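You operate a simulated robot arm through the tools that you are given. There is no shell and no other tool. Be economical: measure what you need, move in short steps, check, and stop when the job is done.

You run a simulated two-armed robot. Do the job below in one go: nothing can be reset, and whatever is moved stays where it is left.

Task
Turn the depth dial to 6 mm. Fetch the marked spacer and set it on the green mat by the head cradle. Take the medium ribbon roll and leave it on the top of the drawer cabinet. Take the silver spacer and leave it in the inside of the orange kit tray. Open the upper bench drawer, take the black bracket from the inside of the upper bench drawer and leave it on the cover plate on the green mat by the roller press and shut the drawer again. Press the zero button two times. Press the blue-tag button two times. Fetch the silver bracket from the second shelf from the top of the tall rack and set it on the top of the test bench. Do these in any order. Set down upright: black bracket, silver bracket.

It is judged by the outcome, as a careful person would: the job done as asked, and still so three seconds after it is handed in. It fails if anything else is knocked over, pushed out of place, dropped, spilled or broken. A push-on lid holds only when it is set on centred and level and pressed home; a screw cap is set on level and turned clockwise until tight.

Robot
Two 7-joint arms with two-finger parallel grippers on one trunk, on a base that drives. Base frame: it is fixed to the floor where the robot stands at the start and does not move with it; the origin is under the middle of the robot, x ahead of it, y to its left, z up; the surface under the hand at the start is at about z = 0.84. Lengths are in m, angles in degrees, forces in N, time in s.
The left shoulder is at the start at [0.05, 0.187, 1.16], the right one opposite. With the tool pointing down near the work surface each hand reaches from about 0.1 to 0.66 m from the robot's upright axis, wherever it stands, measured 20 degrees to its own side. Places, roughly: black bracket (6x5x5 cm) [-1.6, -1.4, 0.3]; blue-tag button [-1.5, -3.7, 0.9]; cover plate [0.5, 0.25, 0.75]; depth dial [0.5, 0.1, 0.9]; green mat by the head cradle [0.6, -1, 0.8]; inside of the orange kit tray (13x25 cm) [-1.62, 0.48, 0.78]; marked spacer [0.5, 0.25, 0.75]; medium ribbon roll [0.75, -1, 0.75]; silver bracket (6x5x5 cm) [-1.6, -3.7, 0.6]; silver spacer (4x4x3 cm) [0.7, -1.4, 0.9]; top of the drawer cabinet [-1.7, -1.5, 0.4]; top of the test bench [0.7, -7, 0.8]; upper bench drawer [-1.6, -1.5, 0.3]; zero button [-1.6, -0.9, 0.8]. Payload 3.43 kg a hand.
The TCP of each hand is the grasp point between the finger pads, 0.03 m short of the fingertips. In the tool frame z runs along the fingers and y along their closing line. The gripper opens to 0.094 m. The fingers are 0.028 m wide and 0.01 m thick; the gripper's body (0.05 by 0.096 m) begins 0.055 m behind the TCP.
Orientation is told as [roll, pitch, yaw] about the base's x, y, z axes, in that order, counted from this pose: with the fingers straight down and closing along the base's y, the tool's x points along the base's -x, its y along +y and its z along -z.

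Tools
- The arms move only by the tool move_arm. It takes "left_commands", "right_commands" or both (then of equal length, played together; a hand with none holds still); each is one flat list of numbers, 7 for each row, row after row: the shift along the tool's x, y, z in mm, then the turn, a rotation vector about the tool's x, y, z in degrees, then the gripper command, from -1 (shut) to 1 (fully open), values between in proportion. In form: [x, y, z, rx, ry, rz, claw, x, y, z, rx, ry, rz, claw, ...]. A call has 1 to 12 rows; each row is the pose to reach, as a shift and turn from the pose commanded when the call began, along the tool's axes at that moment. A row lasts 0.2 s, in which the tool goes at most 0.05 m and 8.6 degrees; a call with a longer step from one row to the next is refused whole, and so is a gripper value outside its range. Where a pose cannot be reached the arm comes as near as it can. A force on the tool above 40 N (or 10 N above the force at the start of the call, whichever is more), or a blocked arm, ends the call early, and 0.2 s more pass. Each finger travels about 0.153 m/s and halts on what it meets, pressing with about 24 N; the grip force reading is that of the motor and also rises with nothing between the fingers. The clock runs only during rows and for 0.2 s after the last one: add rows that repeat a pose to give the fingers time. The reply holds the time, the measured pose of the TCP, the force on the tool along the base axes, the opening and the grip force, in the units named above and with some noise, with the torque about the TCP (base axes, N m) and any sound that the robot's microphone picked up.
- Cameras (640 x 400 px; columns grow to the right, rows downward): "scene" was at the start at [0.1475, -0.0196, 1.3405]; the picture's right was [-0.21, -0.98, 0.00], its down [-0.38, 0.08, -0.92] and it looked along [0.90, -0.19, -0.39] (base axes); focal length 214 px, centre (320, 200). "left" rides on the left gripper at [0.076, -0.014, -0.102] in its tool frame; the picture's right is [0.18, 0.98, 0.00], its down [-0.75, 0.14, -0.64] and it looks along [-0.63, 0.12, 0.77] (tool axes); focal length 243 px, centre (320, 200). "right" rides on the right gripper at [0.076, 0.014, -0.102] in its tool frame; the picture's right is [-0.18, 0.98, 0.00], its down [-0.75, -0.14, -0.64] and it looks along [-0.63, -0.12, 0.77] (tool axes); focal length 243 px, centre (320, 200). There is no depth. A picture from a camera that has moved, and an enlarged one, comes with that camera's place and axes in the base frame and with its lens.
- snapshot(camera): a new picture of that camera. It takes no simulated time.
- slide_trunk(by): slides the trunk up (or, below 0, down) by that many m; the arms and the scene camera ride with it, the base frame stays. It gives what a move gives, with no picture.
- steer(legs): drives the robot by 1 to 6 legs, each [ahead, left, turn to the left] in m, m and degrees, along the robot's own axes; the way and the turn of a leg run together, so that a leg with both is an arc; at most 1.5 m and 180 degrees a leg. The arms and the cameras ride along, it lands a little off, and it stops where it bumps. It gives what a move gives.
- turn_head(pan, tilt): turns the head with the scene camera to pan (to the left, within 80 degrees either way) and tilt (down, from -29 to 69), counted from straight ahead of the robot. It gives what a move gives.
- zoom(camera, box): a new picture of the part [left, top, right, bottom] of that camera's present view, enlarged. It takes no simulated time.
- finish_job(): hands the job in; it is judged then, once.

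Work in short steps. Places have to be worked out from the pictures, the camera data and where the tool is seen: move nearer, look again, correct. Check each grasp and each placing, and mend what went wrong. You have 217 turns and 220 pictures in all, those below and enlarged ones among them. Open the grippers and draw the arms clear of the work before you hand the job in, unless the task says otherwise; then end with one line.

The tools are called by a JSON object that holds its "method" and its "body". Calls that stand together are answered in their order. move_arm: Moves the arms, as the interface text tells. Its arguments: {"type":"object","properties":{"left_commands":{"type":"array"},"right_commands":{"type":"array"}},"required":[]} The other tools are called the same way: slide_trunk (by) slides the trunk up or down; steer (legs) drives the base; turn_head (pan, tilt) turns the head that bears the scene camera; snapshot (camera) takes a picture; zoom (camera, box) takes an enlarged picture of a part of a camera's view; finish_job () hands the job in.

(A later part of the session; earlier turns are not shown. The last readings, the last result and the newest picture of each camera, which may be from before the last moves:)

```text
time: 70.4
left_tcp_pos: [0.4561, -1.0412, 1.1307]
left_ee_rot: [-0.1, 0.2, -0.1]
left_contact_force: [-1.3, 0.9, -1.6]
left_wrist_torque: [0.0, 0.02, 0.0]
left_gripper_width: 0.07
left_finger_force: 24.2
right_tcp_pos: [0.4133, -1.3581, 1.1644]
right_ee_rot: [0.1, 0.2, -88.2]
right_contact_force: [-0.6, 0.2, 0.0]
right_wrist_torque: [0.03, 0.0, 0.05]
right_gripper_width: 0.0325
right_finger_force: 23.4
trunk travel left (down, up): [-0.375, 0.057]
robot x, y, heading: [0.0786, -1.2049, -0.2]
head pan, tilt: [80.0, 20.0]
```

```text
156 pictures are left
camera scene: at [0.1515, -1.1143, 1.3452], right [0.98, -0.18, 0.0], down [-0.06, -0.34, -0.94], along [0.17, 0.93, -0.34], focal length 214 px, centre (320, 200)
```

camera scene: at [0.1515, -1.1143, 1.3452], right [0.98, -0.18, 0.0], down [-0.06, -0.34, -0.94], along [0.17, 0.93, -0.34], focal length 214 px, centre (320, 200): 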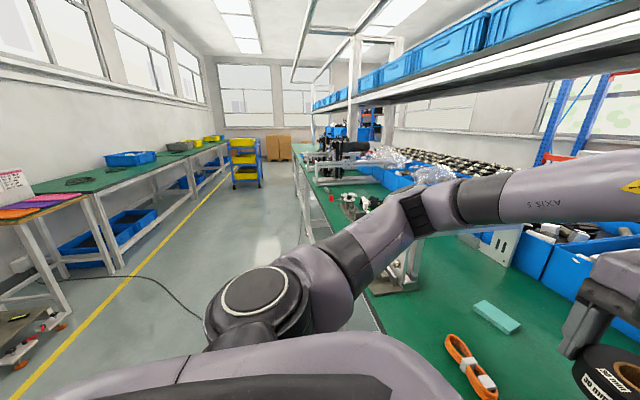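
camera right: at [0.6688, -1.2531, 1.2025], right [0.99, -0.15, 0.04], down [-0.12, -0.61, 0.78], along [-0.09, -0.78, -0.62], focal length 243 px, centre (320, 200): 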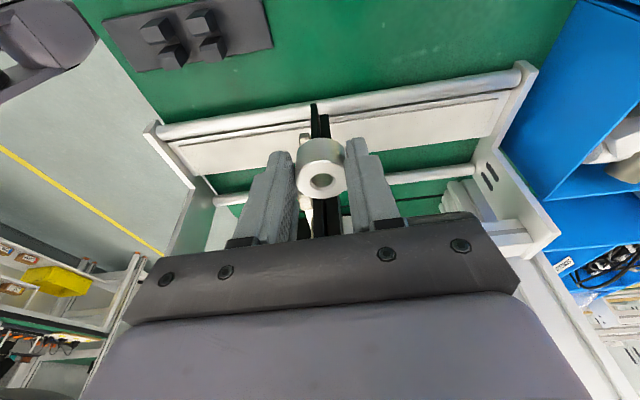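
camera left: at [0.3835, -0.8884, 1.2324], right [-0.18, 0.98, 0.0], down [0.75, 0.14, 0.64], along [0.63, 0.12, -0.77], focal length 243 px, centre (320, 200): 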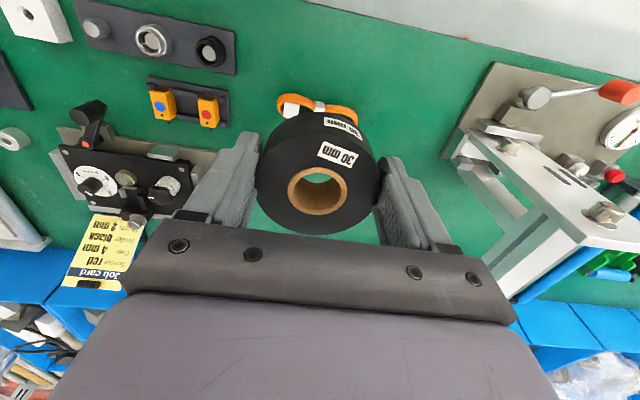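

Both items are held. I'll back into the aisle and turn around to face the other side.

{"method": "steer", "body": {"legs": [[-0.45, 0, 0], [0, 0, 90], [0, 0, 90]]}}

{"method": "turn_head", "body": {"pan": 0, "tilt": 30}}

{"method": "snapshot", "body": {"camera": "scene"}}

```text
time: 80.7
left_tcp_pos: [-0.7463, -1.3607, 1.1299]
left_ee_rot: [-0.1, 0.2, 178.3]
left_contact_force: [0.6, 0.4, -1.5]
left_wrist_torque: [0.04, 0.03, 0.01]
left_gripper_width: 0.0699
left_finger_force: 23.9
right_tcp_pos: [-0.6958, -1.0438, 1.1639]
right_ee_rot: [0.0, 0.1, 90.4]
right_contact_force: [-0.5, -0.2, -0.1]
right_wrist_torque: [-0.01, -0.03, -0.02]
right_gripper_width: 0.0324
right_finger_force: 23.5
trunk travel left (down, up): [-0.375, 0.057]
robot x, y, heading: [-0.3688, -1.2062, 178.5]
head pan, tilt: [80.0, 20.0]
```

```text
time: 82.2
left_tcp_pos: [-0.748, -1.3604, 1.1313]
left_ee_rot: [-0.1, 0.3, 178.3]
left_contact_force: [0.1, 0.5, -0.8]
left_wrist_torque: [-0.01, 0.01, -0.02]
left_gripper_width: 0.0699
left_finger_force: 24.1
right_tcp_pos: [-0.6963, -1.0441, 1.1633]
right_ee_rot: [0.0, 0.2, 90.4]
right_contact_force: [-0.2, -0.8, -0.9]
right_wrist_torque: [0.01, 0.01, -0.02]
right_gripper_width: 0.0322
right_finger_force: 24.2
trunk travel left (down, up): [-0.375, 0.057]
robot x, y, heading: [-0.3688, -1.2027, 178.3]
head pan, tilt: [0.0, 30.0]
```

```text
155 pictures are left
camera scene: at [-0.5165, -1.2021, 1.3291], right [0.03, 1.0, 0.0], down [0.5, -0.01, -0.87], along [-0.87, 0.02, -0.5], focal length 214 px, centre (320, 200)
```

scene: 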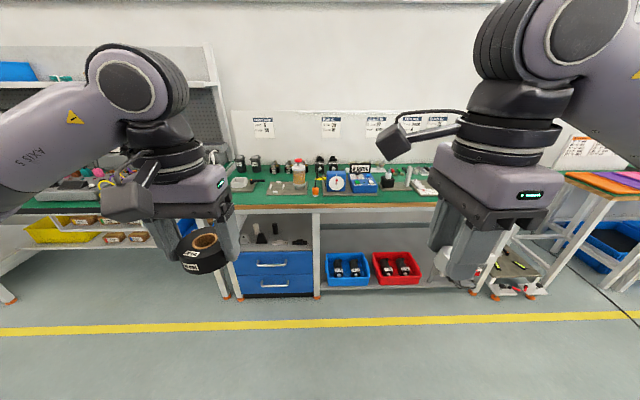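

The drawer cabinet stands under the bench here. First I'll drive to the tray, at y≈0.48 to the robot's right.

{"method": "steer", "body": {"legs": [[0, -0.8, 1.5], [0, -0.75, 0]]}}

{"method": "snapshot", "body": {"camera": "scene"}}

```text
time: 96.2
left_tcp_pos: [-0.7352, 0.1793, 1.1297]
left_ee_rot: [0.0, 0.2, -179.4]
left_contact_force: [0.7, -0.1, -0.9]
left_wrist_torque: [0.0, 0.0, 0.05]
left_gripper_width: 0.0702
left_finger_force: 24.0
right_tcp_pos: [-0.6976, 0.4972, 1.1629]
right_ee_rot: [0.0, 0.1, 92.6]
right_contact_force: [-0.5, 0.2, -0.1]
right_wrist_torque: [0.02, -0.02, 0.01]
right_gripper_width: 0.0324
right_finger_force: 24.0
trunk travel left (down, up): [-0.375, 0.057]
robot x, y, heading: [-0.3627, 0.3464, -179.5]
head pan, tilt: [0.0, 30.0]
```

```text
154 pictures are left
camera scene: at [-0.5111, 0.3462, 1.3291], right [-0.01, 1.0, 0.0], down [0.5, 0.01, -0.87], along [-0.87, -0.01, -0.5], focal length 214 px, centre (320, 200)
```

scene: 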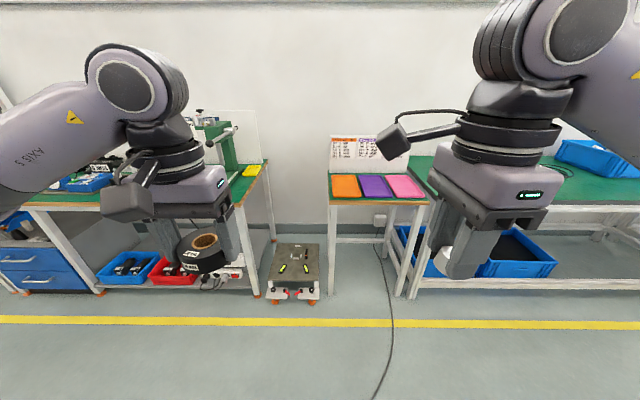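

The orange tray is at about (-1.6, 0.475). I'll drive forward to reach it.

{"method": "steer", "body": {"legs": [[0.66, 0, -0.5]]}}

{"method": "snapshot", "body": {"camera": "scene"}}

{"method": "snapshot", "body": {"camera": "right"}}

```text
time: 99.9
left_tcp_pos: [-1.3915, 0.1825, 1.131]
left_ee_rot: [-0.1, 0.2, 179.7]
left_contact_force: [-0.6, 0.2, -1.1]
left_wrist_torque: [0.01, -0.02, -0.06]
left_gripper_width: 0.0702
left_finger_force: 23.8
right_tcp_pos: [-1.3499, 0.5005, 1.1634]
right_ee_rot: [0.0, 0.2, 91.8]
right_contact_force: [0.2, -0.9, -0.7]
right_wrist_torque: [0.01, -0.03, 0.02]
right_gripper_width: 0.0321
right_finger_force: 24.1
trunk travel left (down, up): [-0.375, 0.057]
robot x, y, heading: [-1.0127, 0.3473, 179.8]
head pan, tilt: [0.0, 30.0]
```

```text
153 pictures are left
camera scene: at [-1.165, 0.3463, 1.329], right [0.0, 1.0, 0.0], down [0.5, 0.0, -0.87], along [-0.87, 0.0, -0.5], focal length 214 px, centre (320, 200)
```

scene: 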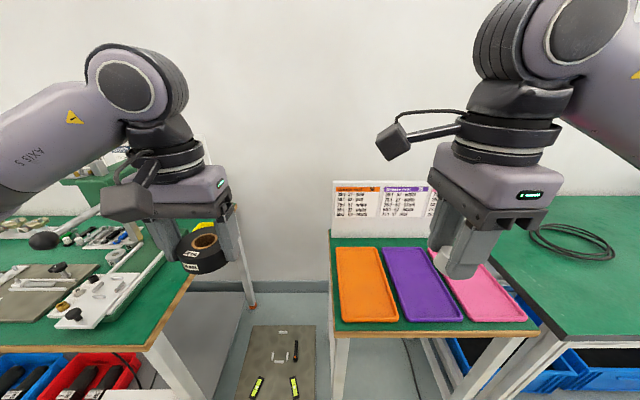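

```text
152 pictures are left
camera right: at [-1.3617, 0.4246, 1.2683], right [-0.99, 0.15, 0.0], down [0.12, 0.76, 0.64], along [0.1, 0.63, -0.77], focal length 243 px, centre (320, 200)
```

right: 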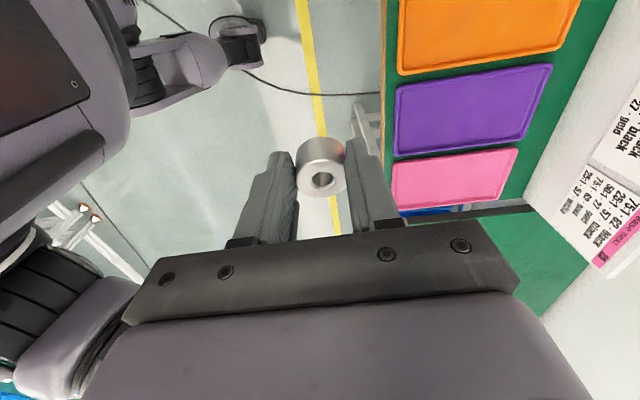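

The tray centre is (-1.61, 0.478). I'll move the spacer over it and come down to z = 0.90.

{"method": "move_arm", "body": {"right_commands": [2, 32, 20, 0, 0, 0, -1, 4, 63, 45, 0, 0, 0, -1, 6, 94, 75, 0, 0, 0, -1, 8, 125, 110, 0, 0, 0, -1, 10, 156, 145, 0, 0, 0, -1, 12, 188, 180, 0, 0, 0, -1, 14, 220, 215, 0, 0, 0, -1, 15, 250, 250, 0, 0, 0, -1]}}

{"method": "snapshot", "body": {"camera": "right"}}

{"method": "zoom", "body": {"camera": "scene", "box": [300, 180, 480, 340]}}

```text
time: 101.7
left_tcp_pos: [-1.3926, 0.1824, 1.1301]
left_ee_rot: [-0.1, 0.2, 179.7]
left_contact_force: [-0.4, -0.7, -1.4]
left_wrist_torque: [0.03, -0.01, 0.0]
left_gripper_width: 0.0699
left_finger_force: 24.6
right_tcp_pos: [-1.6002, 0.4754, 0.9128]
right_ee_rot: [0.1, 0.0, 91.9]
right_contact_force: [-0.1, 0.5, -0.2]
right_wrist_torque: [0.01, 0.04, -0.02]
right_gripper_width: 0.0322
right_finger_force: 24.1
trunk travel left (down, up): [-0.375, 0.057]
robot x, y, heading: [-1.012, 0.3462, 179.9]
head pan, tilt: [0.0, 30.0]
```

```text
151 pictures are left
camera right: at [-1.6124, 0.3999, 1.0175], right [-0.99, 0.15, 0.0], down [0.12, 0.76, 0.64], along [0.1, 0.63, -0.77], focal length 243 px, centre (320, 200)
```

right: 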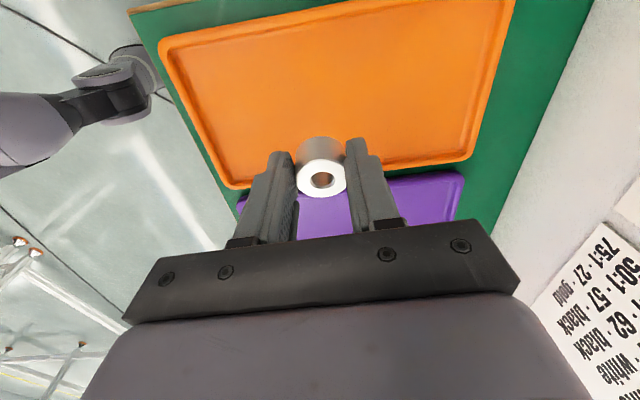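

```text
2.50 times, centred on (390, 260) of scene
camera zoom: at [-1.1651, 0.3459, 1.329], right [0.0, 1.0, 0.0], down [0.5, 0.0, -0.87], along [-0.87, 0.0, -0.5], focal length 536 px, centre (145, 50)
```

zoom: 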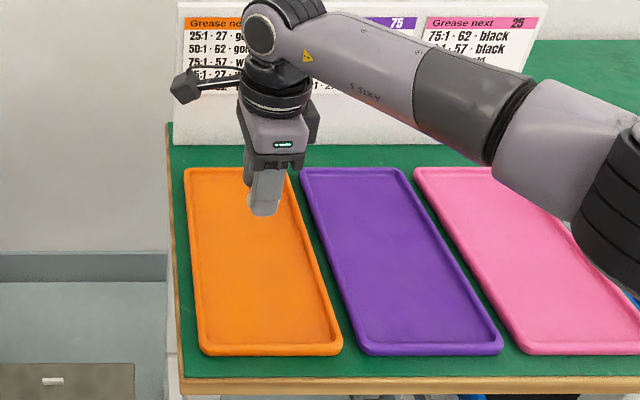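

Centred over the tray. I'll lower gently and release near the floor.

{"method": "move_arm", "body": {"right_commands": [0, 0, 40, 0, 0, 0, -1, 0, 0, 75, 0, 0, 0, -1, 0, 0, 88, 0, 0, 0, -1, 0, 0, 94, 0, 0, 0, -1, 0, 0, 98, 0, 0, 0, -1]}}

{"method": "zoom", "body": {"camera": "right", "box": [220, 90, 420, 230]}}

```text
time: 102.9
left_tcp_pos: [-1.3906, 0.182, 1.1311]
left_ee_rot: [-0.1, 0.1, 179.7]
left_contact_force: [0.6, -0.7, -1.3]
left_wrist_torque: [-0.01, 0.0, -0.03]
left_gripper_width: 0.0703
left_finger_force: 23.9
right_tcp_pos: [-1.599, 0.4773, 0.8191]
right_ee_rot: [0.4, 0.1, 91.8]
right_contact_force: [-5.3, -0.2, 16.2]
right_wrist_torque: [0.34, 0.19, 0.11]
right_gripper_width: 0.0326
right_finger_force: 24.2
trunk travel left (down, up): [-0.375, 0.057]
robot x, y, heading: [-1.0114, 0.3462, 179.7]
head pan, tilt: [0.0, 30.0]
```

```text
2.86 times, centred on (320, 160) of right
camera zoom: at [-1.6109, 0.4019, 0.9233], right [-0.99, 0.15, 0.01], down [0.12, 0.76, 0.64], along [0.09, 0.63, -0.77], focal length 693 px, centre (320, 314)
```

zoom: 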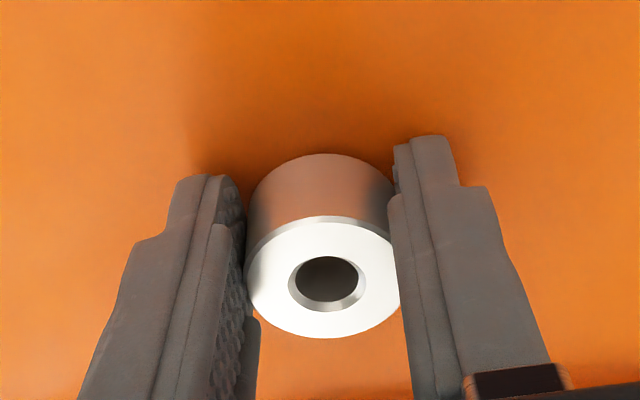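

It touches the floor at 16 N, so I'll release and rise.

{"method": "move_arm", "body": {"right_commands": [0, 0, 0, 0, 0, 0, -0.1, 0, 0, 0, 0, 0, 0, 0.1, 0, 0, -40, 0, 0, 0, 0.1, 0, 0, -85, 0, 0, 0, 0.1, 0, 0, -130, 0, 0, 0, 0.1]}}

{"method": "snapshot", "body": {"camera": "right"}}

```text
time: 104.1
left_tcp_pos: [-1.3911, 0.1826, 1.1304]
left_ee_rot: [0.0, 0.0, 179.7]
left_contact_force: [-1.1, -0.7, -0.5]
left_wrist_torque: [0.01, 0.01, 0.0]
left_gripper_width: 0.0701
left_finger_force: 23.6
right_tcp_pos: [-1.5974, 0.4769, 0.9495]
right_ee_rot: [0.0, 0.1, 91.7]
right_contact_force: [-0.1, -0.6, -0.5]
right_wrist_torque: [-0.01, 0.02, 0.0]
right_gripper_width: 0.0517
right_finger_force: 0.0
trunk travel left (down, up): [-0.375, 0.057]
robot x, y, heading: [-1.0122, 0.3476, 179.9]
head pan, tilt: [0.0, 30.0]
```

```text
148 pictures are left
camera right: at [-1.6098, 0.402, 1.0536], right [-0.99, 0.15, 0.0], down [0.12, 0.76, 0.64], along [0.1, 0.63, -0.77], focal length 243 px, centre (320, 200)
```

right: 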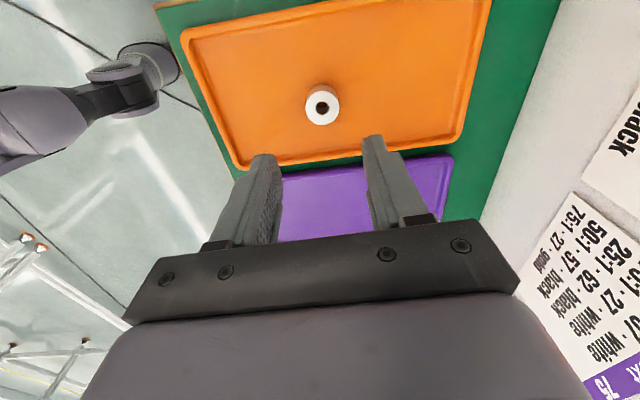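

The silver spacer lies in the orange tray. I'll retract the right arm and turn its wrist straight, then drive toward the zero button at y≈-0.9.

{"method": "move_arm", "body": {"right_commands": [0, -10, -20, 0, 0, -8, 0, 0, -35, -40, 0, 0, -16, 0, 0, -60, -60, 0, 0, -24, 0, 0, -85, -80, 0, 0, -32, 0, 0, -110, -100, 0, 0, -40, 0, 0, -135, -120, 0, 0, -48, 0, 0, -160, -140, 0, 0, -56, 0, 0, -185, -160, 0, 0, -64, -0.5, 0, -210, -180, 0, 0, -72, -1, 0, -235, -200, 0, 0, -80, -1, 0, -250, -220, 0, 0, -88, -1]}}

{"method": "steer", "body": {"legs": [[-0.5, 0, 0], [0, 1.2, 0]]}}

{"method": "snapshot", "body": {"camera": "scene"}}

```text
time: 106.5
left_tcp_pos: [-1.3919, 0.1832, 1.1304]
left_ee_rot: [-0.1, 0.1, 179.7]
left_contact_force: [0.2, 0.0, -0.9]
left_wrist_torque: [0.02, -0.05, -0.03]
left_gripper_width: 0.0699
left_finger_force: 23.7
right_tcp_pos: [-1.3512, 0.4845, 1.163]
right_ee_rot: [0.0, -0.2, 180.0]
right_contact_force: [-0.2, 0.3, 0.4]
right_wrist_torque: [0.02, 0.0, 0.05]
right_gripper_width: 0.0003
right_finger_force: 23.7
trunk travel left (down, up): [-0.375, 0.057]
robot x, y, heading: [-1.0154, 0.3456, 179.7]
head pan, tilt: [0.0, 30.0]
```

```text
time: 119.5
left_tcp_pos: [-0.8974, -0.9915, 1.1307]
left_ee_rot: [-0.1, 0.1, 180.0]
left_contact_force: [1.0, -1.0, -1.2]
left_wrist_torque: [0.02, -0.03, 0.03]
left_gripper_width: 0.0702
left_finger_force: 24.2
right_tcp_pos: [-0.8582, -0.6894, 1.1629]
right_ee_rot: [0.1, 0.0, -180.0]
right_contact_force: [0.7, -0.1, -0.5]
right_wrist_torque: [-0.03, 0.01, 0.0]
right_gripper_width: 0.0002
right_finger_force: 24.1
trunk travel left (down, up): [-0.375, 0.057]
robot x, y, heading: [-0.5216, -0.8253, 180.3]
head pan, tilt: [0.0, 30.0]
```

```text
147 pictures are left
camera scene: at [-0.6713, -0.8263, 1.3291], right [0.0, 1.0, 0.0], down [0.5, 0.0, -0.87], along [-0.87, 0.0, -0.5], focal length 214 px, centre (320, 200)
```

scene: 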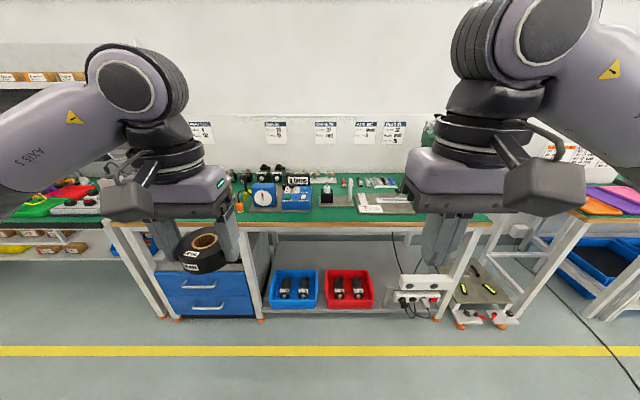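

{"method": "zoom", "body": {"camera": "scene", "box": [230, 150, 430, 230]}}

{"method": "zoom", "body": {"camera": "scene", "box": [130, 220, 430, 330]}}

```text
3.20 times, centred on (330, 190) of scene
camera zoom: at [-0.6713, -0.8263, 1.3291], right [0.0, 1.0, 0.0], down [0.5, 0.0, -0.87], along [-0.87, 0.0, -0.5], focal length 686 px, centre (288, 232)
```

zoom: 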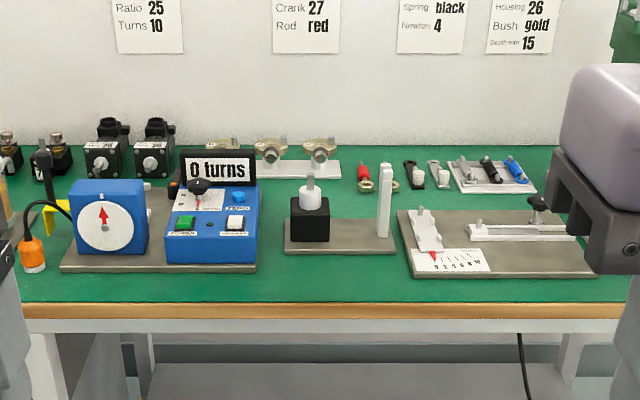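

```text
2.13 times, centred on (280, 275) of scene
camera zoom: at [-0.6713, -0.8263, 1.3291], right [0.0, 1.0, 0.0], down [0.5, 0.0, -0.87], along [-0.87, 0.0, -0.5], focal length 458 px, centre (405, 40)
```

zoom: 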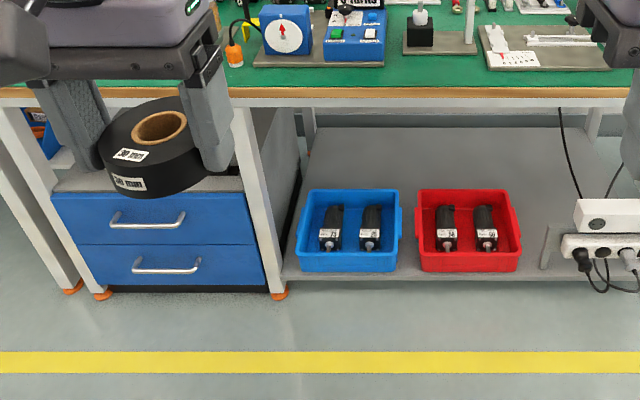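

The turn counter has several labelled buttons. I'll drive closer so the free right hand can reach, and read the labels.

{"method": "steer", "body": {"legs": [[0, 0.17, 0], [0.42, 0, 0]]}}

{"method": "snapshot", "body": {"camera": "scene"}}

```text
time: 123.8
left_tcp_pos: [-1.3087, -1.1635, 1.13]
left_ee_rot: [-0.2, 0.2, -179.9]
left_contact_force: [-0.5, -0.3, -0.6]
left_wrist_torque: [0.0, -0.04, -0.01]
left_gripper_width: 0.0702
left_finger_force: 24.1
right_tcp_pos: [-1.2696, -0.8616, 1.1636]
right_ee_rot: [0.1, 0.0, -179.9]
right_contact_force: [0.3, -0.9, -0.1]
right_wrist_torque: [0.0, -0.01, 0.0]
right_gripper_width: 0.0002
right_finger_force: 24.3
trunk travel left (down, up): [-0.375, 0.057]
robot x, y, heading: [-0.9308, -0.9965, -180.1]
head pan, tilt: [0.0, 30.0]
```

```text
144 pictures are left
camera scene: at [-1.0817, -0.9976, 1.329], right [0.0, 1.0, 0.0], down [0.5, 0.0, -0.87], along [-0.87, 0.0, -0.5], focal length 214 px, centre (320, 200)
```

scene: 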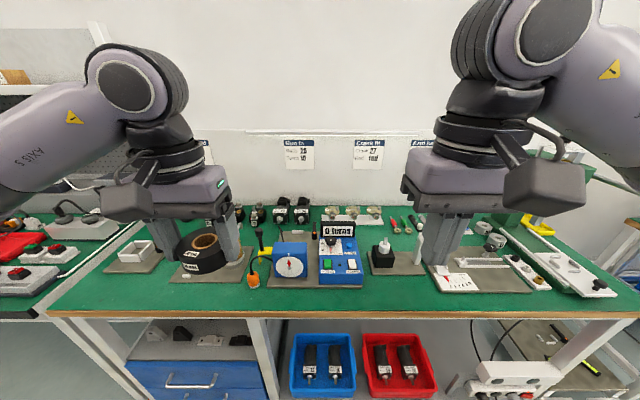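

{"method": "zoom", "body": {"camera": "scene", "box": [305, 215, 375, 295]}}

```text
5.00 times, centred on (340, 255) of scene
camera zoom: at [-1.0817, -0.9976, 1.329], right [0.0, 1.0, 0.0], down [0.5, 0.0, -0.87], along [-0.87, 0.0, -0.5], focal length 1072 px, centre (220, -75)
```

zoom: 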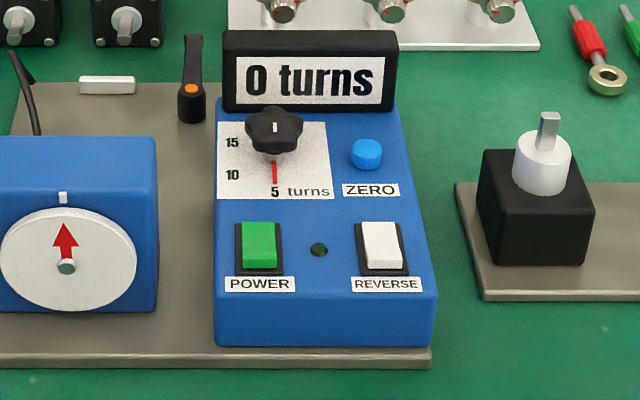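

The ZERO button is the blue round one at about (-1.56, -0.912, 0.90). I'll go forward 6 cm and bring the closed right fingers above it.

{"method": "steer", "body": {"legs": [[0.06, 0, 0]]}}

{"method": "move_arm", "body": {"right_commands": [-33, 8, 15, 0, 0, 0, -1, -65, 16, 30, 0, 0, 0, -1, -98, 24, 50, 0, 0, 0, -1, -130, 32, 75, 0, 0, 0, -1, -163, 40, 100, 0, 0, 0, -1, -185, 45, 120, 0, 0, 0, -1]}}

{"method": "snapshot", "body": {"camera": "right"}}

{"method": "zoom", "body": {"camera": "scene", "box": [270, 190, 430, 310]}}

```text
time: 124.8
left_tcp_pos: [-1.3661, -1.1621, 1.1305]
left_ee_rot: [-0.2, 0.2, -180.0]
left_contact_force: [0.1, -0.8, -0.9]
left_wrist_torque: [0.03, -0.04, 0.01]
left_gripper_width: 0.07
left_finger_force: 24.0
right_tcp_pos: [-1.3285, -0.8606, 1.1635]
right_ee_rot: [0.0, 0.0, -179.8]
right_contact_force: [-1.0, -0.5, 0.1]
right_wrist_torque: [0.0, -0.01, -0.01]
right_gripper_width: 0.0002
right_finger_force: 23.9
trunk travel left (down, up): [-0.375, 0.057]
robot x, y, heading: [-0.9904, -0.9972, -180.2]
head pan, tilt: [0.0, 30.0]
```

```text
time: 126.2
left_tcp_pos: [-1.3658, -1.1621, 1.1312]
left_ee_rot: [-0.2, 0.2, -180.1]
left_contact_force: [0.8, -0.2, -0.9]
left_wrist_torque: [0.0, -0.02, 0.0]
left_gripper_width: 0.07
left_finger_force: 24.3
right_tcp_pos: [-1.5163, -0.9079, 1.0462]
right_ee_rot: [-0.1, -0.1, -179.8]
right_contact_force: [0.3, 0.1, -0.3]
right_wrist_torque: [-0.01, 0.01, 0.01]
right_gripper_width: 0.0001
right_finger_force: 24.4
trunk travel left (down, up): [-0.375, 0.057]
robot x, y, heading: [-0.9867, -0.9975, -179.9]
head pan, tilt: [0.0, 30.0]
```

```text
142 pictures are left
camera right: at [-1.4399, -0.9206, 1.1501], right [-0.18, -0.98, 0.0], down [-0.75, 0.14, 0.64], along [-0.63, 0.12, -0.77], focal length 243 px, centre (320, 200)
```

right: 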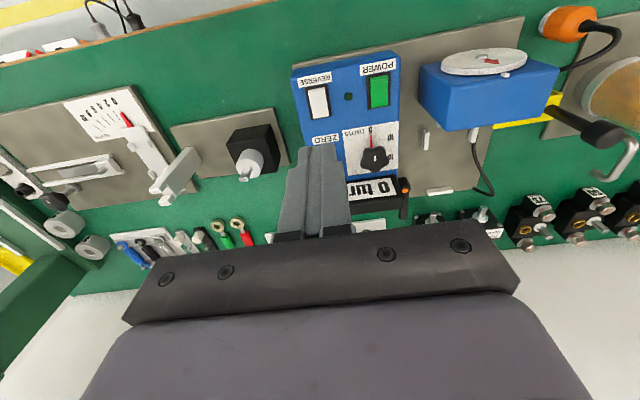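

```text
3.33 times, centred on (350, 250) of scene
camera zoom: at [-1.1399, -0.9977, 1.3291], right [0.0, 1.0, 0.0], down [0.5, 0.0, -0.87], along [-0.87, 0.0, -0.5], focal length 715 px, centre (220, 33)
```

zoom: 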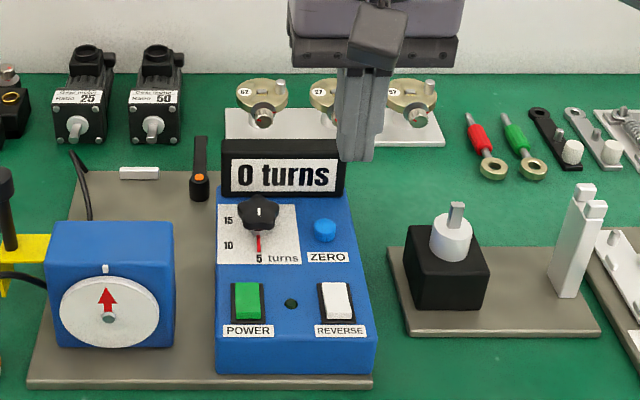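

Triangulating with both views, the ZERO button is at about (-1.606, -0.904, 0.86). I'll nudge forward and hover above it.

{"method": "steer", "body": {"legs": [[0.03, 0, 0]]}}

{"method": "move_arm", "body": {"right_commands": [-15, -1, 25, 0, 0, 0, -1, -30, -2, 50, 0, 0, 0, -1, -45, -3, 75, 0, 0, 0, -1, -58, -3, 100, 0, 0, 0, -1]}}

{"method": "snapshot", "body": {"camera": "right"}}

{"method": "zoom", "body": {"camera": "scene", "box": [290, 210, 410, 310]}}

```text
time: 127.0
left_tcp_pos: [-1.3979, -1.1622, 1.1314]
left_ee_rot: [0.0, 0.2, -179.9]
left_contact_force: [-0.7, -0.2, -0.6]
left_wrist_torque: [0.03, -0.03, -0.01]
left_gripper_width: 0.0701
left_finger_force: 24.0
right_tcp_pos: [-1.5465, -0.9085, 1.0447]
right_ee_rot: [0.0, 0.0, -179.8]
right_contact_force: [0.5, -0.2, -0.9]
right_wrist_torque: [-0.01, -0.02, -0.01]
right_gripper_width: 0.0
right_finger_force: 23.9
trunk travel left (down, up): [-0.375, 0.057]
robot x, y, heading: [-1.0181, -0.9951, -179.8]
head pan, tilt: [0.0, 30.0]
```

```text
time: 128.0
left_tcp_pos: [-1.3969, -1.1635, 1.1305]
left_ee_rot: [-0.1, 0.1, -179.8]
left_contact_force: [-0.2, 0.4, -1.7]
left_wrist_torque: [-0.01, -0.02, -0.01]
left_gripper_width: 0.0701
left_finger_force: 24.3
right_tcp_pos: [-1.603, -0.9045, 0.9454]
right_ee_rot: [0.0, 0.0, -179.9]
right_contact_force: [-0.3, -0.4, -0.1]
right_wrist_torque: [0.04, -0.01, -0.01]
right_gripper_width: 0.0
right_finger_force: 23.8
trunk travel left (down, up): [-0.375, 0.057]
robot x, y, heading: [-1.0194, -0.996, -180.0]
head pan, tilt: [0.0, 30.0]
```

```text
140 pictures are left
camera right: at [-1.5279, -0.9181, 1.0502], right [-0.18, -0.98, 0.0], down [-0.75, 0.14, 0.64], along [-0.63, 0.12, -0.77], focal length 243 px, centre (320, 200)
```

right: 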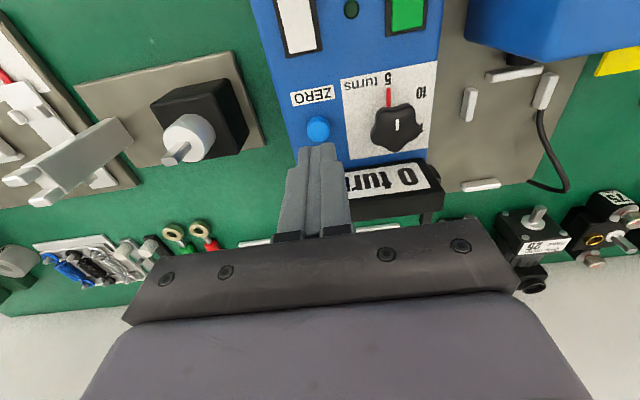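

```text
4.00 times, centred on (350, 260) of scene
camera zoom: at [-1.1699, -0.9979, 1.3291], right [0.0, 1.0, 0.0], down [0.5, 0.0, -0.87], along [-0.87, 0.0, -0.5], focal length 858 px, centre (200, -40)
```

zoom: 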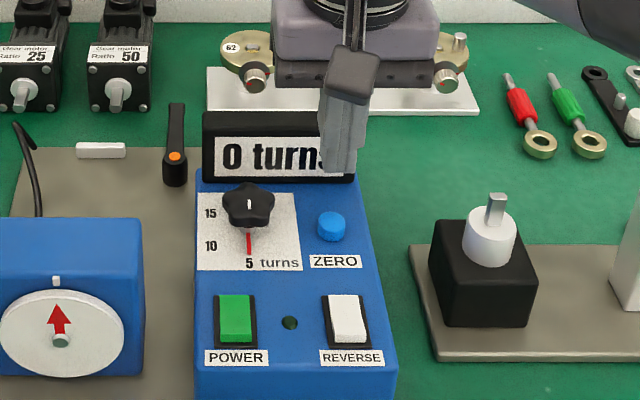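

Button refined to (-1.614, -0.902, 0.851). I'll align and come down slowly until it is pressed.

{"method": "move_arm", "body": {"right_commands": [-5, -1, 25, 0, 0, 0, -1, -10, -2, 45, 0, 0, 0, -1, -10, -2, 55, 0, 0, 0, -1, -10, -2, 60, 0, 0, 0, -1, -10, -2, 64, 0, 0, 0, -1, -10, -2, 66, 0, 0, 0, -1]}}

{"method": "zoom", "body": {"camera": "scene", "box": [290, 210, 410, 310]}}

{"method": "zoom", "body": {"camera": "right", "box": [250, 60, 400, 180]}}

```text
time: 129.4
left_tcp_pos: [-1.3967, -1.1633, 1.1306]
left_ee_rot: [-0.1, 0.1, -179.9]
left_contact_force: [-0.1, -0.4, -1.9]
left_wrist_torque: [-0.01, -0.01, -0.01]
left_gripper_width: 0.0701
left_finger_force: 24.4
right_tcp_pos: [-1.6125, -0.9035, 0.8818]
right_ee_rot: [0.0, -0.2, -179.7]
right_contact_force: [-0.4, 0.3, 0.5]
right_wrist_torque: [0.02, 0.03, -0.03]
right_gripper_width: 0.0001
right_finger_force: 24.2
trunk travel left (down, up): [-0.375, 0.057]
robot x, y, heading: [-1.0225, -0.9979, -179.9]
head pan, tilt: [0.0, 30.0]
```

```text
4.00 times, centred on (350, 260) of scene
camera zoom: at [-1.1696, -0.9977, 1.3291], right [0.0, 1.0, 0.0], down [0.5, 0.0, -0.87], along [-0.87, 0.0, -0.5], focal length 858 px, centre (200, -40)
```

zoom: 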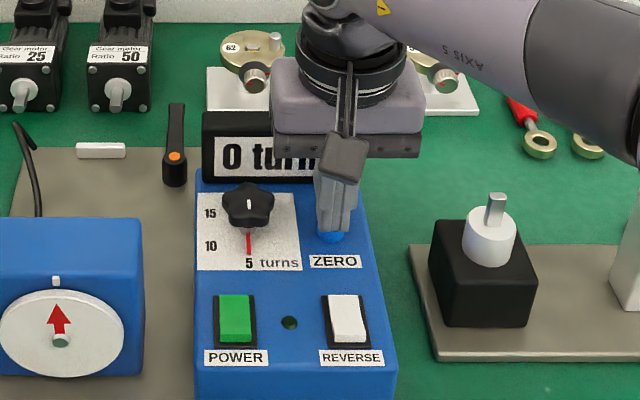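

```text
3.33 times, centred on (325, 120) of right
camera zoom: at [-1.5366, -0.9155, 0.9854], right [-0.18, -0.98, 0.0], down [-0.75, 0.14, 0.64], along [-0.63, 0.12, -0.77], focal length 809 px, centre (303, 467)
```

zoom: 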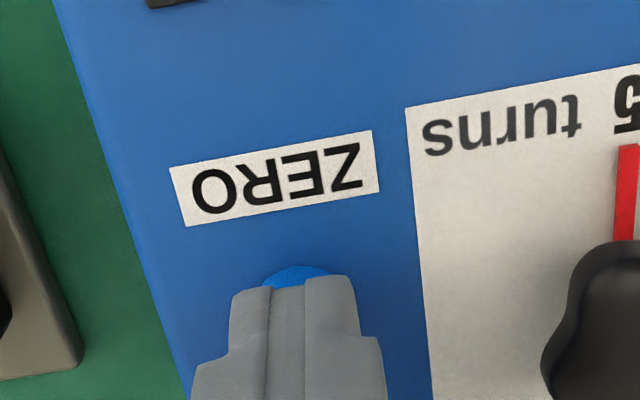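

Right above the button. I'll shift 4 mm toward it and press in small steps, watching force and sound.

{"method": "move_arm", "body": {"right_commands": [4, 0, 1, 0, 0, 0, -1, 4, 0, 3, 0, 0, 0, -1, 4, 0, 5, 0, 0, 0, -1, 4, 0, 7, 0, 0, 0, -1]}}

```text
time: 130.4
left_tcp_pos: [-1.3949, -1.1619, 1.1308]
left_ee_rot: [-0.1, 0.1, -179.8]
left_contact_force: [-1.5, -0.9, -1.1]
left_wrist_torque: [0.02, 0.0, 0.0]
left_gripper_width: 0.0701
left_finger_force: 23.9
right_tcp_pos: [-1.6085, -0.9021, 0.8748]
right_ee_rot: [0.1, -0.2, -179.9]
right_contact_force: [3.2, 0.1, 13.7]
right_wrist_torque: [0.01, -0.03, -0.17]
right_gripper_width: 0.0
right_finger_force: 24.3
trunk travel left (down, up): [-0.375, 0.057]
robot x, y, heading: [-1.0205, -0.9986, -180.0]
head pan, tilt: [0.0, 30.0]
heard: click
```

A click was heard, so press one is done. I'll raise fully off and press again the same way.

{"method": "move_arm", "body": {"right_commands": [0, 0, -6, 0, 0, 0, -1, 0, 0, -15, 0, 0, 0, -1, 0, 0, -15, 0, 0, 0, -1]}}

{"method": "move_arm", "body": {"right_commands": [0, 0, 7, 0, 0, 0, -1, 0, 0, 9, 0, 0, 0, -1, 0, 0, 11, 0, 0, 0, -1, 0, 0, 13, 0, 0, 0, -1, 0, 0, 15, 0, 0, 0, -1]}}

```text
time: 131.2
left_tcp_pos: [-1.3954, -1.1634, 1.1312]
left_ee_rot: [-0.1, 0.1, -179.9]
left_contact_force: [-0.1, -0.3, -1.7]
left_wrist_torque: [0.03, -0.03, 0.01]
left_gripper_width: 0.0703
left_finger_force: 24.1
right_tcp_pos: [-1.6095, -0.9019, 0.8881]
right_ee_rot: [-0.1, 0.0, -179.8]
right_contact_force: [0.1, 0.0, -1.1]
right_wrist_torque: [0.01, 0.02, -0.02]
right_gripper_width: 0.0
right_finger_force: 24.5
trunk travel left (down, up): [-0.375, 0.057]
robot x, y, heading: [-1.0169, -0.996, -179.9]
head pan, tilt: [0.0, 30.0]
```

```text
time: 132.4
left_tcp_pos: [-1.3946, -1.1609, 1.1319]
left_ee_rot: [-0.1, 0.1, -179.8]
left_contact_force: [0.8, 0.0, -1.6]
left_wrist_torque: [0.02, 0.0, 0.02]
left_gripper_width: 0.0703
left_finger_force: 23.6
right_tcp_pos: [-1.6081, -0.902, 0.8753]
right_ee_rot: [0.0, -0.2, -179.9]
right_contact_force: [2.8, 2.6, 12.1]
right_wrist_torque: [0.1, -0.02, -0.09]
right_gripper_width: 0.0001
right_finger_force: 24.3
trunk travel left (down, up): [-0.375, 0.057]
robot x, y, heading: [-1.0218, -0.9962, -180.1]
head pan, tilt: [0.0, 30.0]
heard: click
```

Second click heard. I'll rise straight up, retract, and back off to see the drawer cabinet.

{"method": "move_arm", "body": {"right_commands": [0, 0, -40, 0, 0, 0, -1, 0, 0, -85, 0, 0, 0, -1, 0, 0, -130, 0, 0, 0, -1, 0, 0, -175, 0, 0, 0, -1, 45, 0, -190, 0, 0, 0, -1, 85, 0, -215, 0, 0, 0, -1, 130, 0, -230, 0, 0, 0, -1, 175, 0, -250, 0, 0, 0, -1, 220, 0, -260, 0, 0, 0, -1, 260, 0, -260, 0, 0, 0, -1]}}

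{"method": "steer", "body": {"legs": [[-0.5, 0, 0], [0, 0.45, 0]]}}

{"method": "turn_head", "body": {"pan": 0, "tilt": 40}}

{"method": "snapshot", "body": {"camera": "scene"}}

```text
time: 134.6
left_tcp_pos: [-1.3945, -1.1623, 1.1309]
left_ee_rot: [-0.1, 0.1, -179.8]
left_contact_force: [-0.1, 0.4, -1.8]
left_wrist_torque: [0.04, -0.02, -0.02]
left_gripper_width: 0.0704
left_finger_force: 23.9
right_tcp_pos: [-1.3482, -0.9037, 1.1318]
right_ee_rot: [0.0, -0.1, -179.9]
right_contact_force: [0.4, 0.5, 0.0]
right_wrist_torque: [0.01, 0.01, -0.01]
right_gripper_width: 0.0001
right_finger_force: 23.9
trunk travel left (down, up): [-0.375, 0.057]
robot x, y, heading: [-1.022, -0.9952, -179.9]
head pan, tilt: [0.0, 30.0]
```

```text
time: 141.7
left_tcp_pos: [-0.8847, -1.6173, 1.1309]
left_ee_rot: [-0.1, 0.1, -179.5]
left_contact_force: [0.1, 0.8, -1.3]
left_wrist_torque: [-0.01, 0.01, 0.01]
left_gripper_width: 0.0701
left_finger_force: 24.0
right_tcp_pos: [-0.8398, -1.3565, 1.1321]
right_ee_rot: [0.1, -0.1, -179.4]
right_contact_force: [0.4, -0.5, -0.5]
right_wrist_torque: [-0.02, -0.01, 0.04]
right_gripper_width: 0.0
right_finger_force: 24.0
trunk travel left (down, up): [-0.375, 0.057]
robot x, y, heading: [-0.5111, -1.4453, -179.3]
head pan, tilt: [0.0, 30.0]
```

```text
time: 142.4
left_tcp_pos: [-0.8844, -1.6168, 1.1304]
left_ee_rot: [-0.1, 0.1, -179.5]
left_contact_force: [0.1, -0.9, -1.7]
left_wrist_torque: [0.02, -0.06, -0.01]
left_gripper_width: 0.0701
left_finger_force: 23.7
right_tcp_pos: [-0.8401, -1.3561, 1.1308]
right_ee_rot: [0.0, -0.1, -179.4]
right_contact_force: [0.5, -0.5, 0.8]
right_wrist_torque: [-0.01, -0.01, 0.02]
right_gripper_width: 0.0001
right_finger_force: 24.3
trunk travel left (down, up): [-0.375, 0.057]
robot x, y, heading: [-0.5082, -1.4482, -179.3]
head pan, tilt: [0.0, 40.0]
```

```text
136 pictures are left
camera scene: at [-0.6546, -1.449, 1.3138], right [-0.01, 1.0, 0.0], down [0.64, 0.01, -0.77], along [-0.77, -0.01, -0.64], focal length 214 px, centre (320, 200)
```

scene: 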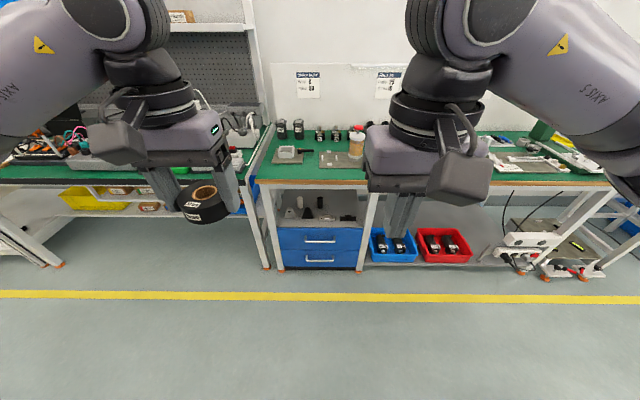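

I'll lower the trunk for a better view of the cabinet top under the bench.

{"method": "slide_trunk", "body": {"by": -0.37}}

{"method": "turn_head", "body": {"pan": 0, "tilt": 28}}

{"method": "snapshot", "body": {"camera": "scene"}}

{"method": "zoom", "body": {"camera": "scene", "box": [230, 150, 410, 290]}}

```text
time: 145.9
left_tcp_pos: [-0.886, -1.6162, 0.7593]
left_ee_rot: [-0.2, 0.1, -179.4]
left_contact_force: [-0.5, 0.0, -1.4]
left_wrist_torque: [-0.02, 0.0, 0.0]
left_gripper_width: 0.0699
left_finger_force: 23.4
right_tcp_pos: [-0.8405, -1.3567, 0.7619]
right_ee_rot: [0.0, -0.1, -179.4]
right_contact_force: [-1.2, 0.0, -0.5]
right_wrist_torque: [0.0, -0.04, 0.0]
right_gripper_width: 0.0
right_finger_force: 24.1
trunk travel left (down, up): [-0.005, 0.427]
robot x, y, heading: [-0.5117, -1.4451, -179.4]
head pan, tilt: [0.0, 40.0]
```

```text
time: 146.7
left_tcp_pos: [-0.8845, -1.6171, 0.7603]
left_ee_rot: [-0.1, 0.1, -179.4]
left_contact_force: [-0.1, -0.4, -1.0]
left_wrist_torque: [-0.01, -0.01, -0.03]
left_gripper_width: 0.0702
left_finger_force: 24.2
right_tcp_pos: [-0.8407, -1.3564, 0.7611]
right_ee_rot: [0.0, -0.1, -179.4]
right_contact_force: [-0.1, 0.4, -0.5]
right_wrist_torque: [-0.03, 0.04, 0.0]
right_gripper_width: 0.0
right_finger_force: 24.3
trunk travel left (down, up): [-0.005, 0.427]
robot x, y, heading: [-0.51, -1.4492, -179.4]
head pan, tilt: [0.0, 28.0]
```

```text
135 pictures are left
camera scene: at [-0.6607, -1.4491, 0.9622], right [-0.01, 1.0, 0.0], down [0.47, 0.0, -0.88], along [-0.88, -0.01, -0.47], focal length 214 px, centre (320, 200)
```

scene: 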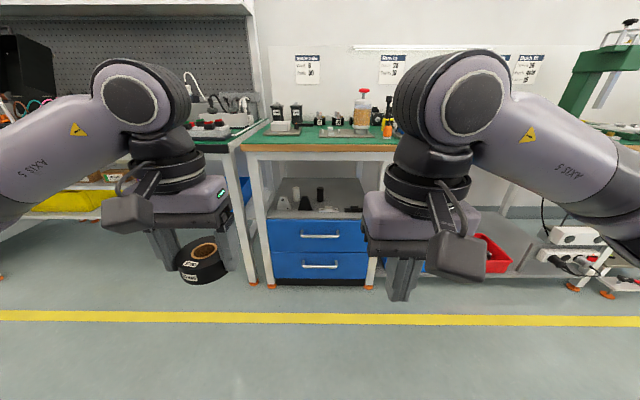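

```text
2.86 times, centred on (320, 220) of scene
camera zoom: at [-0.6607, -1.4491, 0.9622], right [-0.01, 1.0, 0.0], down [0.47, 0.0, -0.88], along [-0.88, -0.01, -0.47], focal length 613 px, centre (320, 143)
```

zoom: 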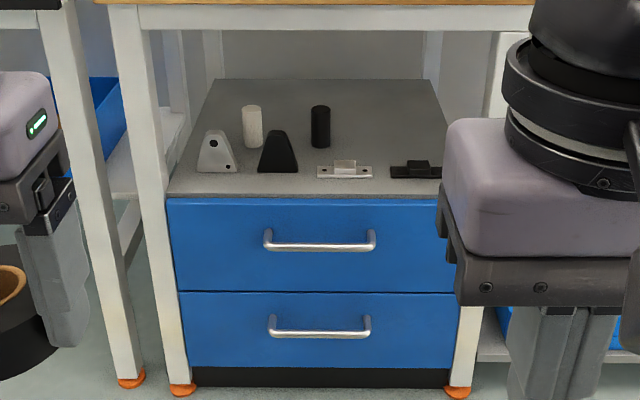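

The cabinet top is at z≈0.43 with its front edge at x≈-1.472, about 8 cm under the bench edge. I need to set the roll flat with the hand pitched forward about 45°, so I must regrasp it on a flat surface first. I'll raise the trunk and look for free space on this bench.

{"method": "slide_trunk", "body": {"by": 0.37}}

{"method": "turn_head", "body": {"pan": 5, "tilt": 32}}

{"method": "zoom", "body": {"camera": "scene", "box": [220, 130, 420, 240]}}

```text
time: 150.3
left_tcp_pos: [-0.8852, -1.6155, 1.1303]
left_ee_rot: [-0.2, 0.2, -179.5]
left_contact_force: [-0.8, 0.3, -1.3]
left_wrist_torque: [0.0, 0.01, 0.01]
left_gripper_width: 0.0701
left_finger_force: 24.0
right_tcp_pos: [-0.8405, -1.3558, 1.1321]
right_ee_rot: [0.1, 0.0, -179.4]
right_contact_force: [-0.2, 0.4, -0.1]
right_wrist_torque: [-0.03, -0.03, -0.01]
right_gripper_width: 0.0001
right_finger_force: 23.9
trunk travel left (down, up): [-0.375, 0.057]
robot x, y, heading: [-0.51, -1.4506, -179.6]
head pan, tilt: [0.0, 28.0]
```

```text
time: 150.9
left_tcp_pos: [-0.8843, -1.6152, 1.131]
left_ee_rot: [-0.1, 0.1, -179.4]
left_contact_force: [0.4, 0.2, -0.6]
left_wrist_torque: [-0.03, 0.0, 0.01]
left_gripper_width: 0.0702
left_finger_force: 23.7
right_tcp_pos: [-0.8409, -1.3566, 1.1311]
right_ee_rot: [0.0, -0.1, -179.4]
right_contact_force: [0.1, -0.2, -0.4]
right_wrist_torque: [0.0, 0.01, -0.01]
right_gripper_width: 0.0
right_finger_force: 23.5
trunk travel left (down, up): [-0.375, 0.057]
robot x, y, heading: [-0.51, -1.4458, -179.4]
head pan, tilt: [5.0, 32.0]
```

```text
3.20 times, centred on (320, 185) of scene
camera zoom: at [-0.6587, -1.4568, 1.326], right [-0.1, 1.0, 0.0], down [0.53, 0.05, -0.85], along [-0.84, -0.08, -0.53], focal length 686 px, centre (320, 248)
```

zoom: 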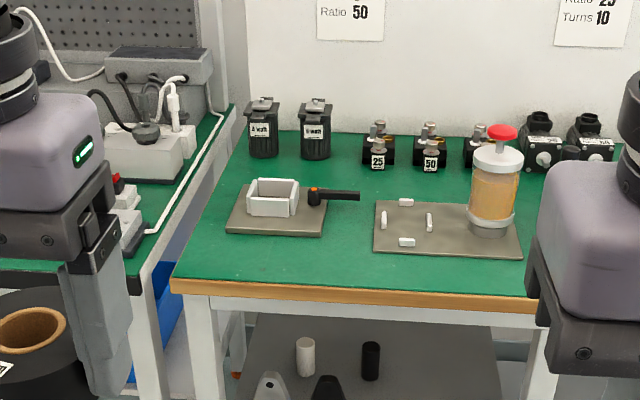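

There is a free strip on this bench around (-1.465, -1.59). I'll drive up and set the roll there for the regrasp.

{"method": "steer", "body": {"legs": [[0.48, 0, -0.5]]}}

{"method": "snapshot", "body": {"camera": "left"}}

{"method": "turn_head", "body": {"pan": 10, "tilt": 45}}

{"method": "snapshot", "body": {"camera": "scene"}}

```text
time: 153.7
left_tcp_pos: [-1.3537, -1.6268, 1.1309]
left_ee_rot: [-0.1, 0.1, -178.9]
left_contact_force: [0.2, 0.1, -0.1]
left_wrist_torque: [-0.01, -0.08, -0.03]
left_gripper_width: 0.07
left_finger_force: 24.0
right_tcp_pos: [-1.3117, -1.3667, 1.1313]
right_ee_rot: [0.0, -0.1, -178.9]
right_contact_force: [-0.4, -0.8, 0.4]
right_wrist_torque: [0.05, -0.02, 0.0]
right_gripper_width: 0.0002
right_finger_force: 23.4
trunk travel left (down, up): [-0.375, 0.057]
robot x, y, heading: [-0.9796, -1.4537, -178.8]
head pan, tilt: [5.0, 32.0]
```

```text
132 pictures are left
camera left: at [-1.2786, -1.6123, 1.2334], right [0.2, -0.98, 0.0], down [-0.75, -0.16, 0.64], along [-0.63, -0.13, -0.77], focal length 243 px, centre (320, 200)
```

left: 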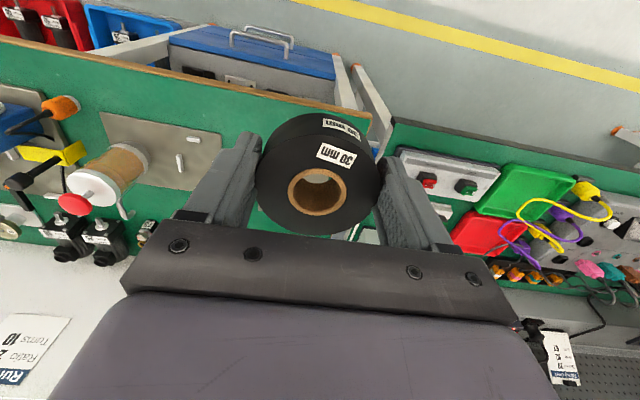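

```text
time: 154.5
left_tcp_pos: [-1.3539, -1.626, 1.1315]
left_ee_rot: [-0.1, 0.1, -178.9]
left_contact_force: [0.4, 0.6, -0.6]
left_wrist_torque: [0.0, -0.03, 0.04]
left_gripper_width: 0.07
left_finger_force: 24.0
right_tcp_pos: [-1.3126, -1.3669, 1.1319]
right_ee_rot: [-0.1, -0.1, -178.8]
right_contact_force: [-0.6, -0.5, 0.0]
right_wrist_torque: [-0.03, -0.03, 0.01]
right_gripper_width: 0.0
right_finger_force: 24.2
trunk travel left (down, up): [-0.375, 0.057]
robot x, y, heading: [-0.9798, -1.4563, -178.6]
head pan, tilt: [10.0, 45.0]
```

```text
131 pictures are left
camera scene: at [-1.1202, -1.4714, 1.3065], right [-0.19, 0.98, 0.0], down [0.69, 0.14, -0.71], along [-0.69, -0.14, -0.71], focal length 214 px, centre (320, 200)
```

scene: 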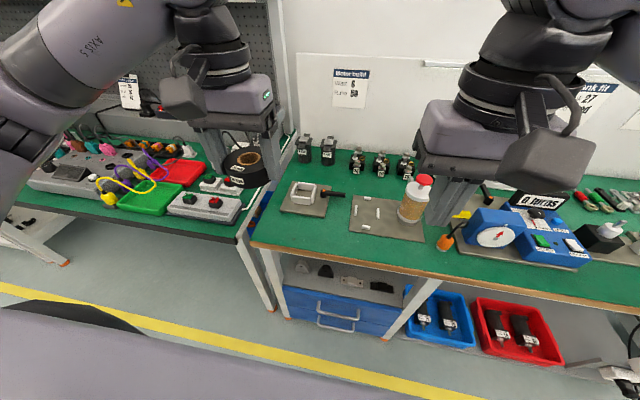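

I'll move the roll over (-1.473, -1.60) and down to z = 0.88 first.

{"method": "move_arm", "body": {"left_commands": [-20, -5, 40, 0, 0, 0, -1, -40, -10, 80, 0, 0, 0, -1, -60, -15, 120, 0, 0, 0, -1, -80, -20, 160, 0, 0, 0, -1, -100, -25, 200, 0, 0, 0, -1, -118, -28, 240, 0, 0, 0, -1]}}

{"method": "snapshot", "body": {"camera": "scene"}}

{"method": "snapshot", "body": {"camera": "left"}}

```text
time: 155.9
left_tcp_pos: [-1.4745, -1.5998, 0.8923]
left_ee_rot: [-0.1, 0.0, -179.0]
left_contact_force: [-0.4, -0.3, -1.2]
left_wrist_torque: [0.0, -0.03, 0.01]
left_gripper_width: 0.0699
left_finger_force: 23.2
right_tcp_pos: [-1.3117, -1.3657, 1.1317]
right_ee_rot: [0.1, -0.1, -178.8]
right_contact_force: [0.0, 0.9, 0.0]
right_wrist_torque: [-0.01, -0.02, 0.03]
right_gripper_width: 0.0
right_finger_force: 24.0
trunk travel left (down, up): [-0.375, 0.057]
robot x, y, heading: [-0.9813, -1.4504, -178.9]
head pan, tilt: [10.0, 45.0]
```

```text
130 pictures are left
camera scene: at [-1.1205, -1.4713, 1.3065], right [-0.19, 0.98, 0.0], down [0.69, 0.14, -0.71], along [-0.69, -0.14, -0.71], focal length 214 px, centre (320, 200)
```

scene: 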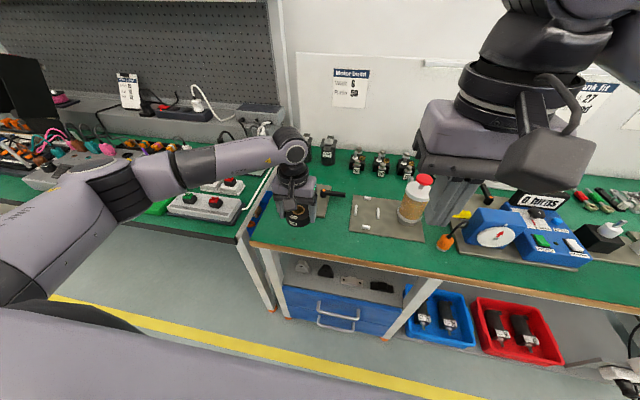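

```text
129 pictures are left
camera left: at [-1.3982, -1.5863, 0.9954], right [0.2, -0.98, 0.0], down [-0.75, -0.16, 0.64], along [-0.63, -0.13, -0.77], focal length 243 px, centre (320, 200)
```

left: 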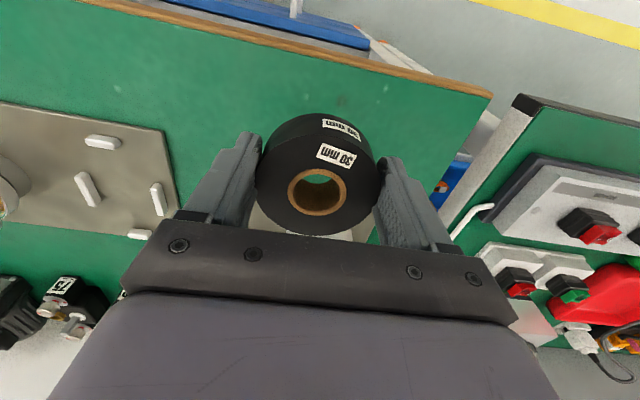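

Clear of the plates. I'll lower slowly until it touches.

{"method": "move_arm", "body": {"left_commands": [0, 0, 25, 0, 0, 0, -1, 0, 0, 42, 0, 0, 0, -1, 0, 0, 49, 0, 0, 0, -1, 0, 0, 54, 0, 0, 0, -1, 0, 0, 58, 0, 0, 0, -1, 0, 0, 61, 0, 0, 0, -1]}}

```text
time: 157.3
left_tcp_pos: [-1.4707, -1.6004, 0.8314]
left_ee_rot: [-0.1, 0.1, -178.9]
left_contact_force: [0.4, -0.3, -0.8]
left_wrist_torque: [0.0, -0.02, -0.01]
left_gripper_width: 0.0702
left_finger_force: 24.0
right_tcp_pos: [-1.3115, -1.3662, 1.1311]
right_ee_rot: [0.0, -0.1, -178.8]
right_contact_force: [-0.2, 0.2, 0.1]
right_wrist_torque: [0.01, 0.05, -0.01]
right_gripper_width: 0.0
right_finger_force: 24.1
trunk travel left (down, up): [-0.375, 0.057]
robot x, y, heading: [-0.9823, -1.4577, -179.0]
head pan, tilt: [10.0, 45.0]
```

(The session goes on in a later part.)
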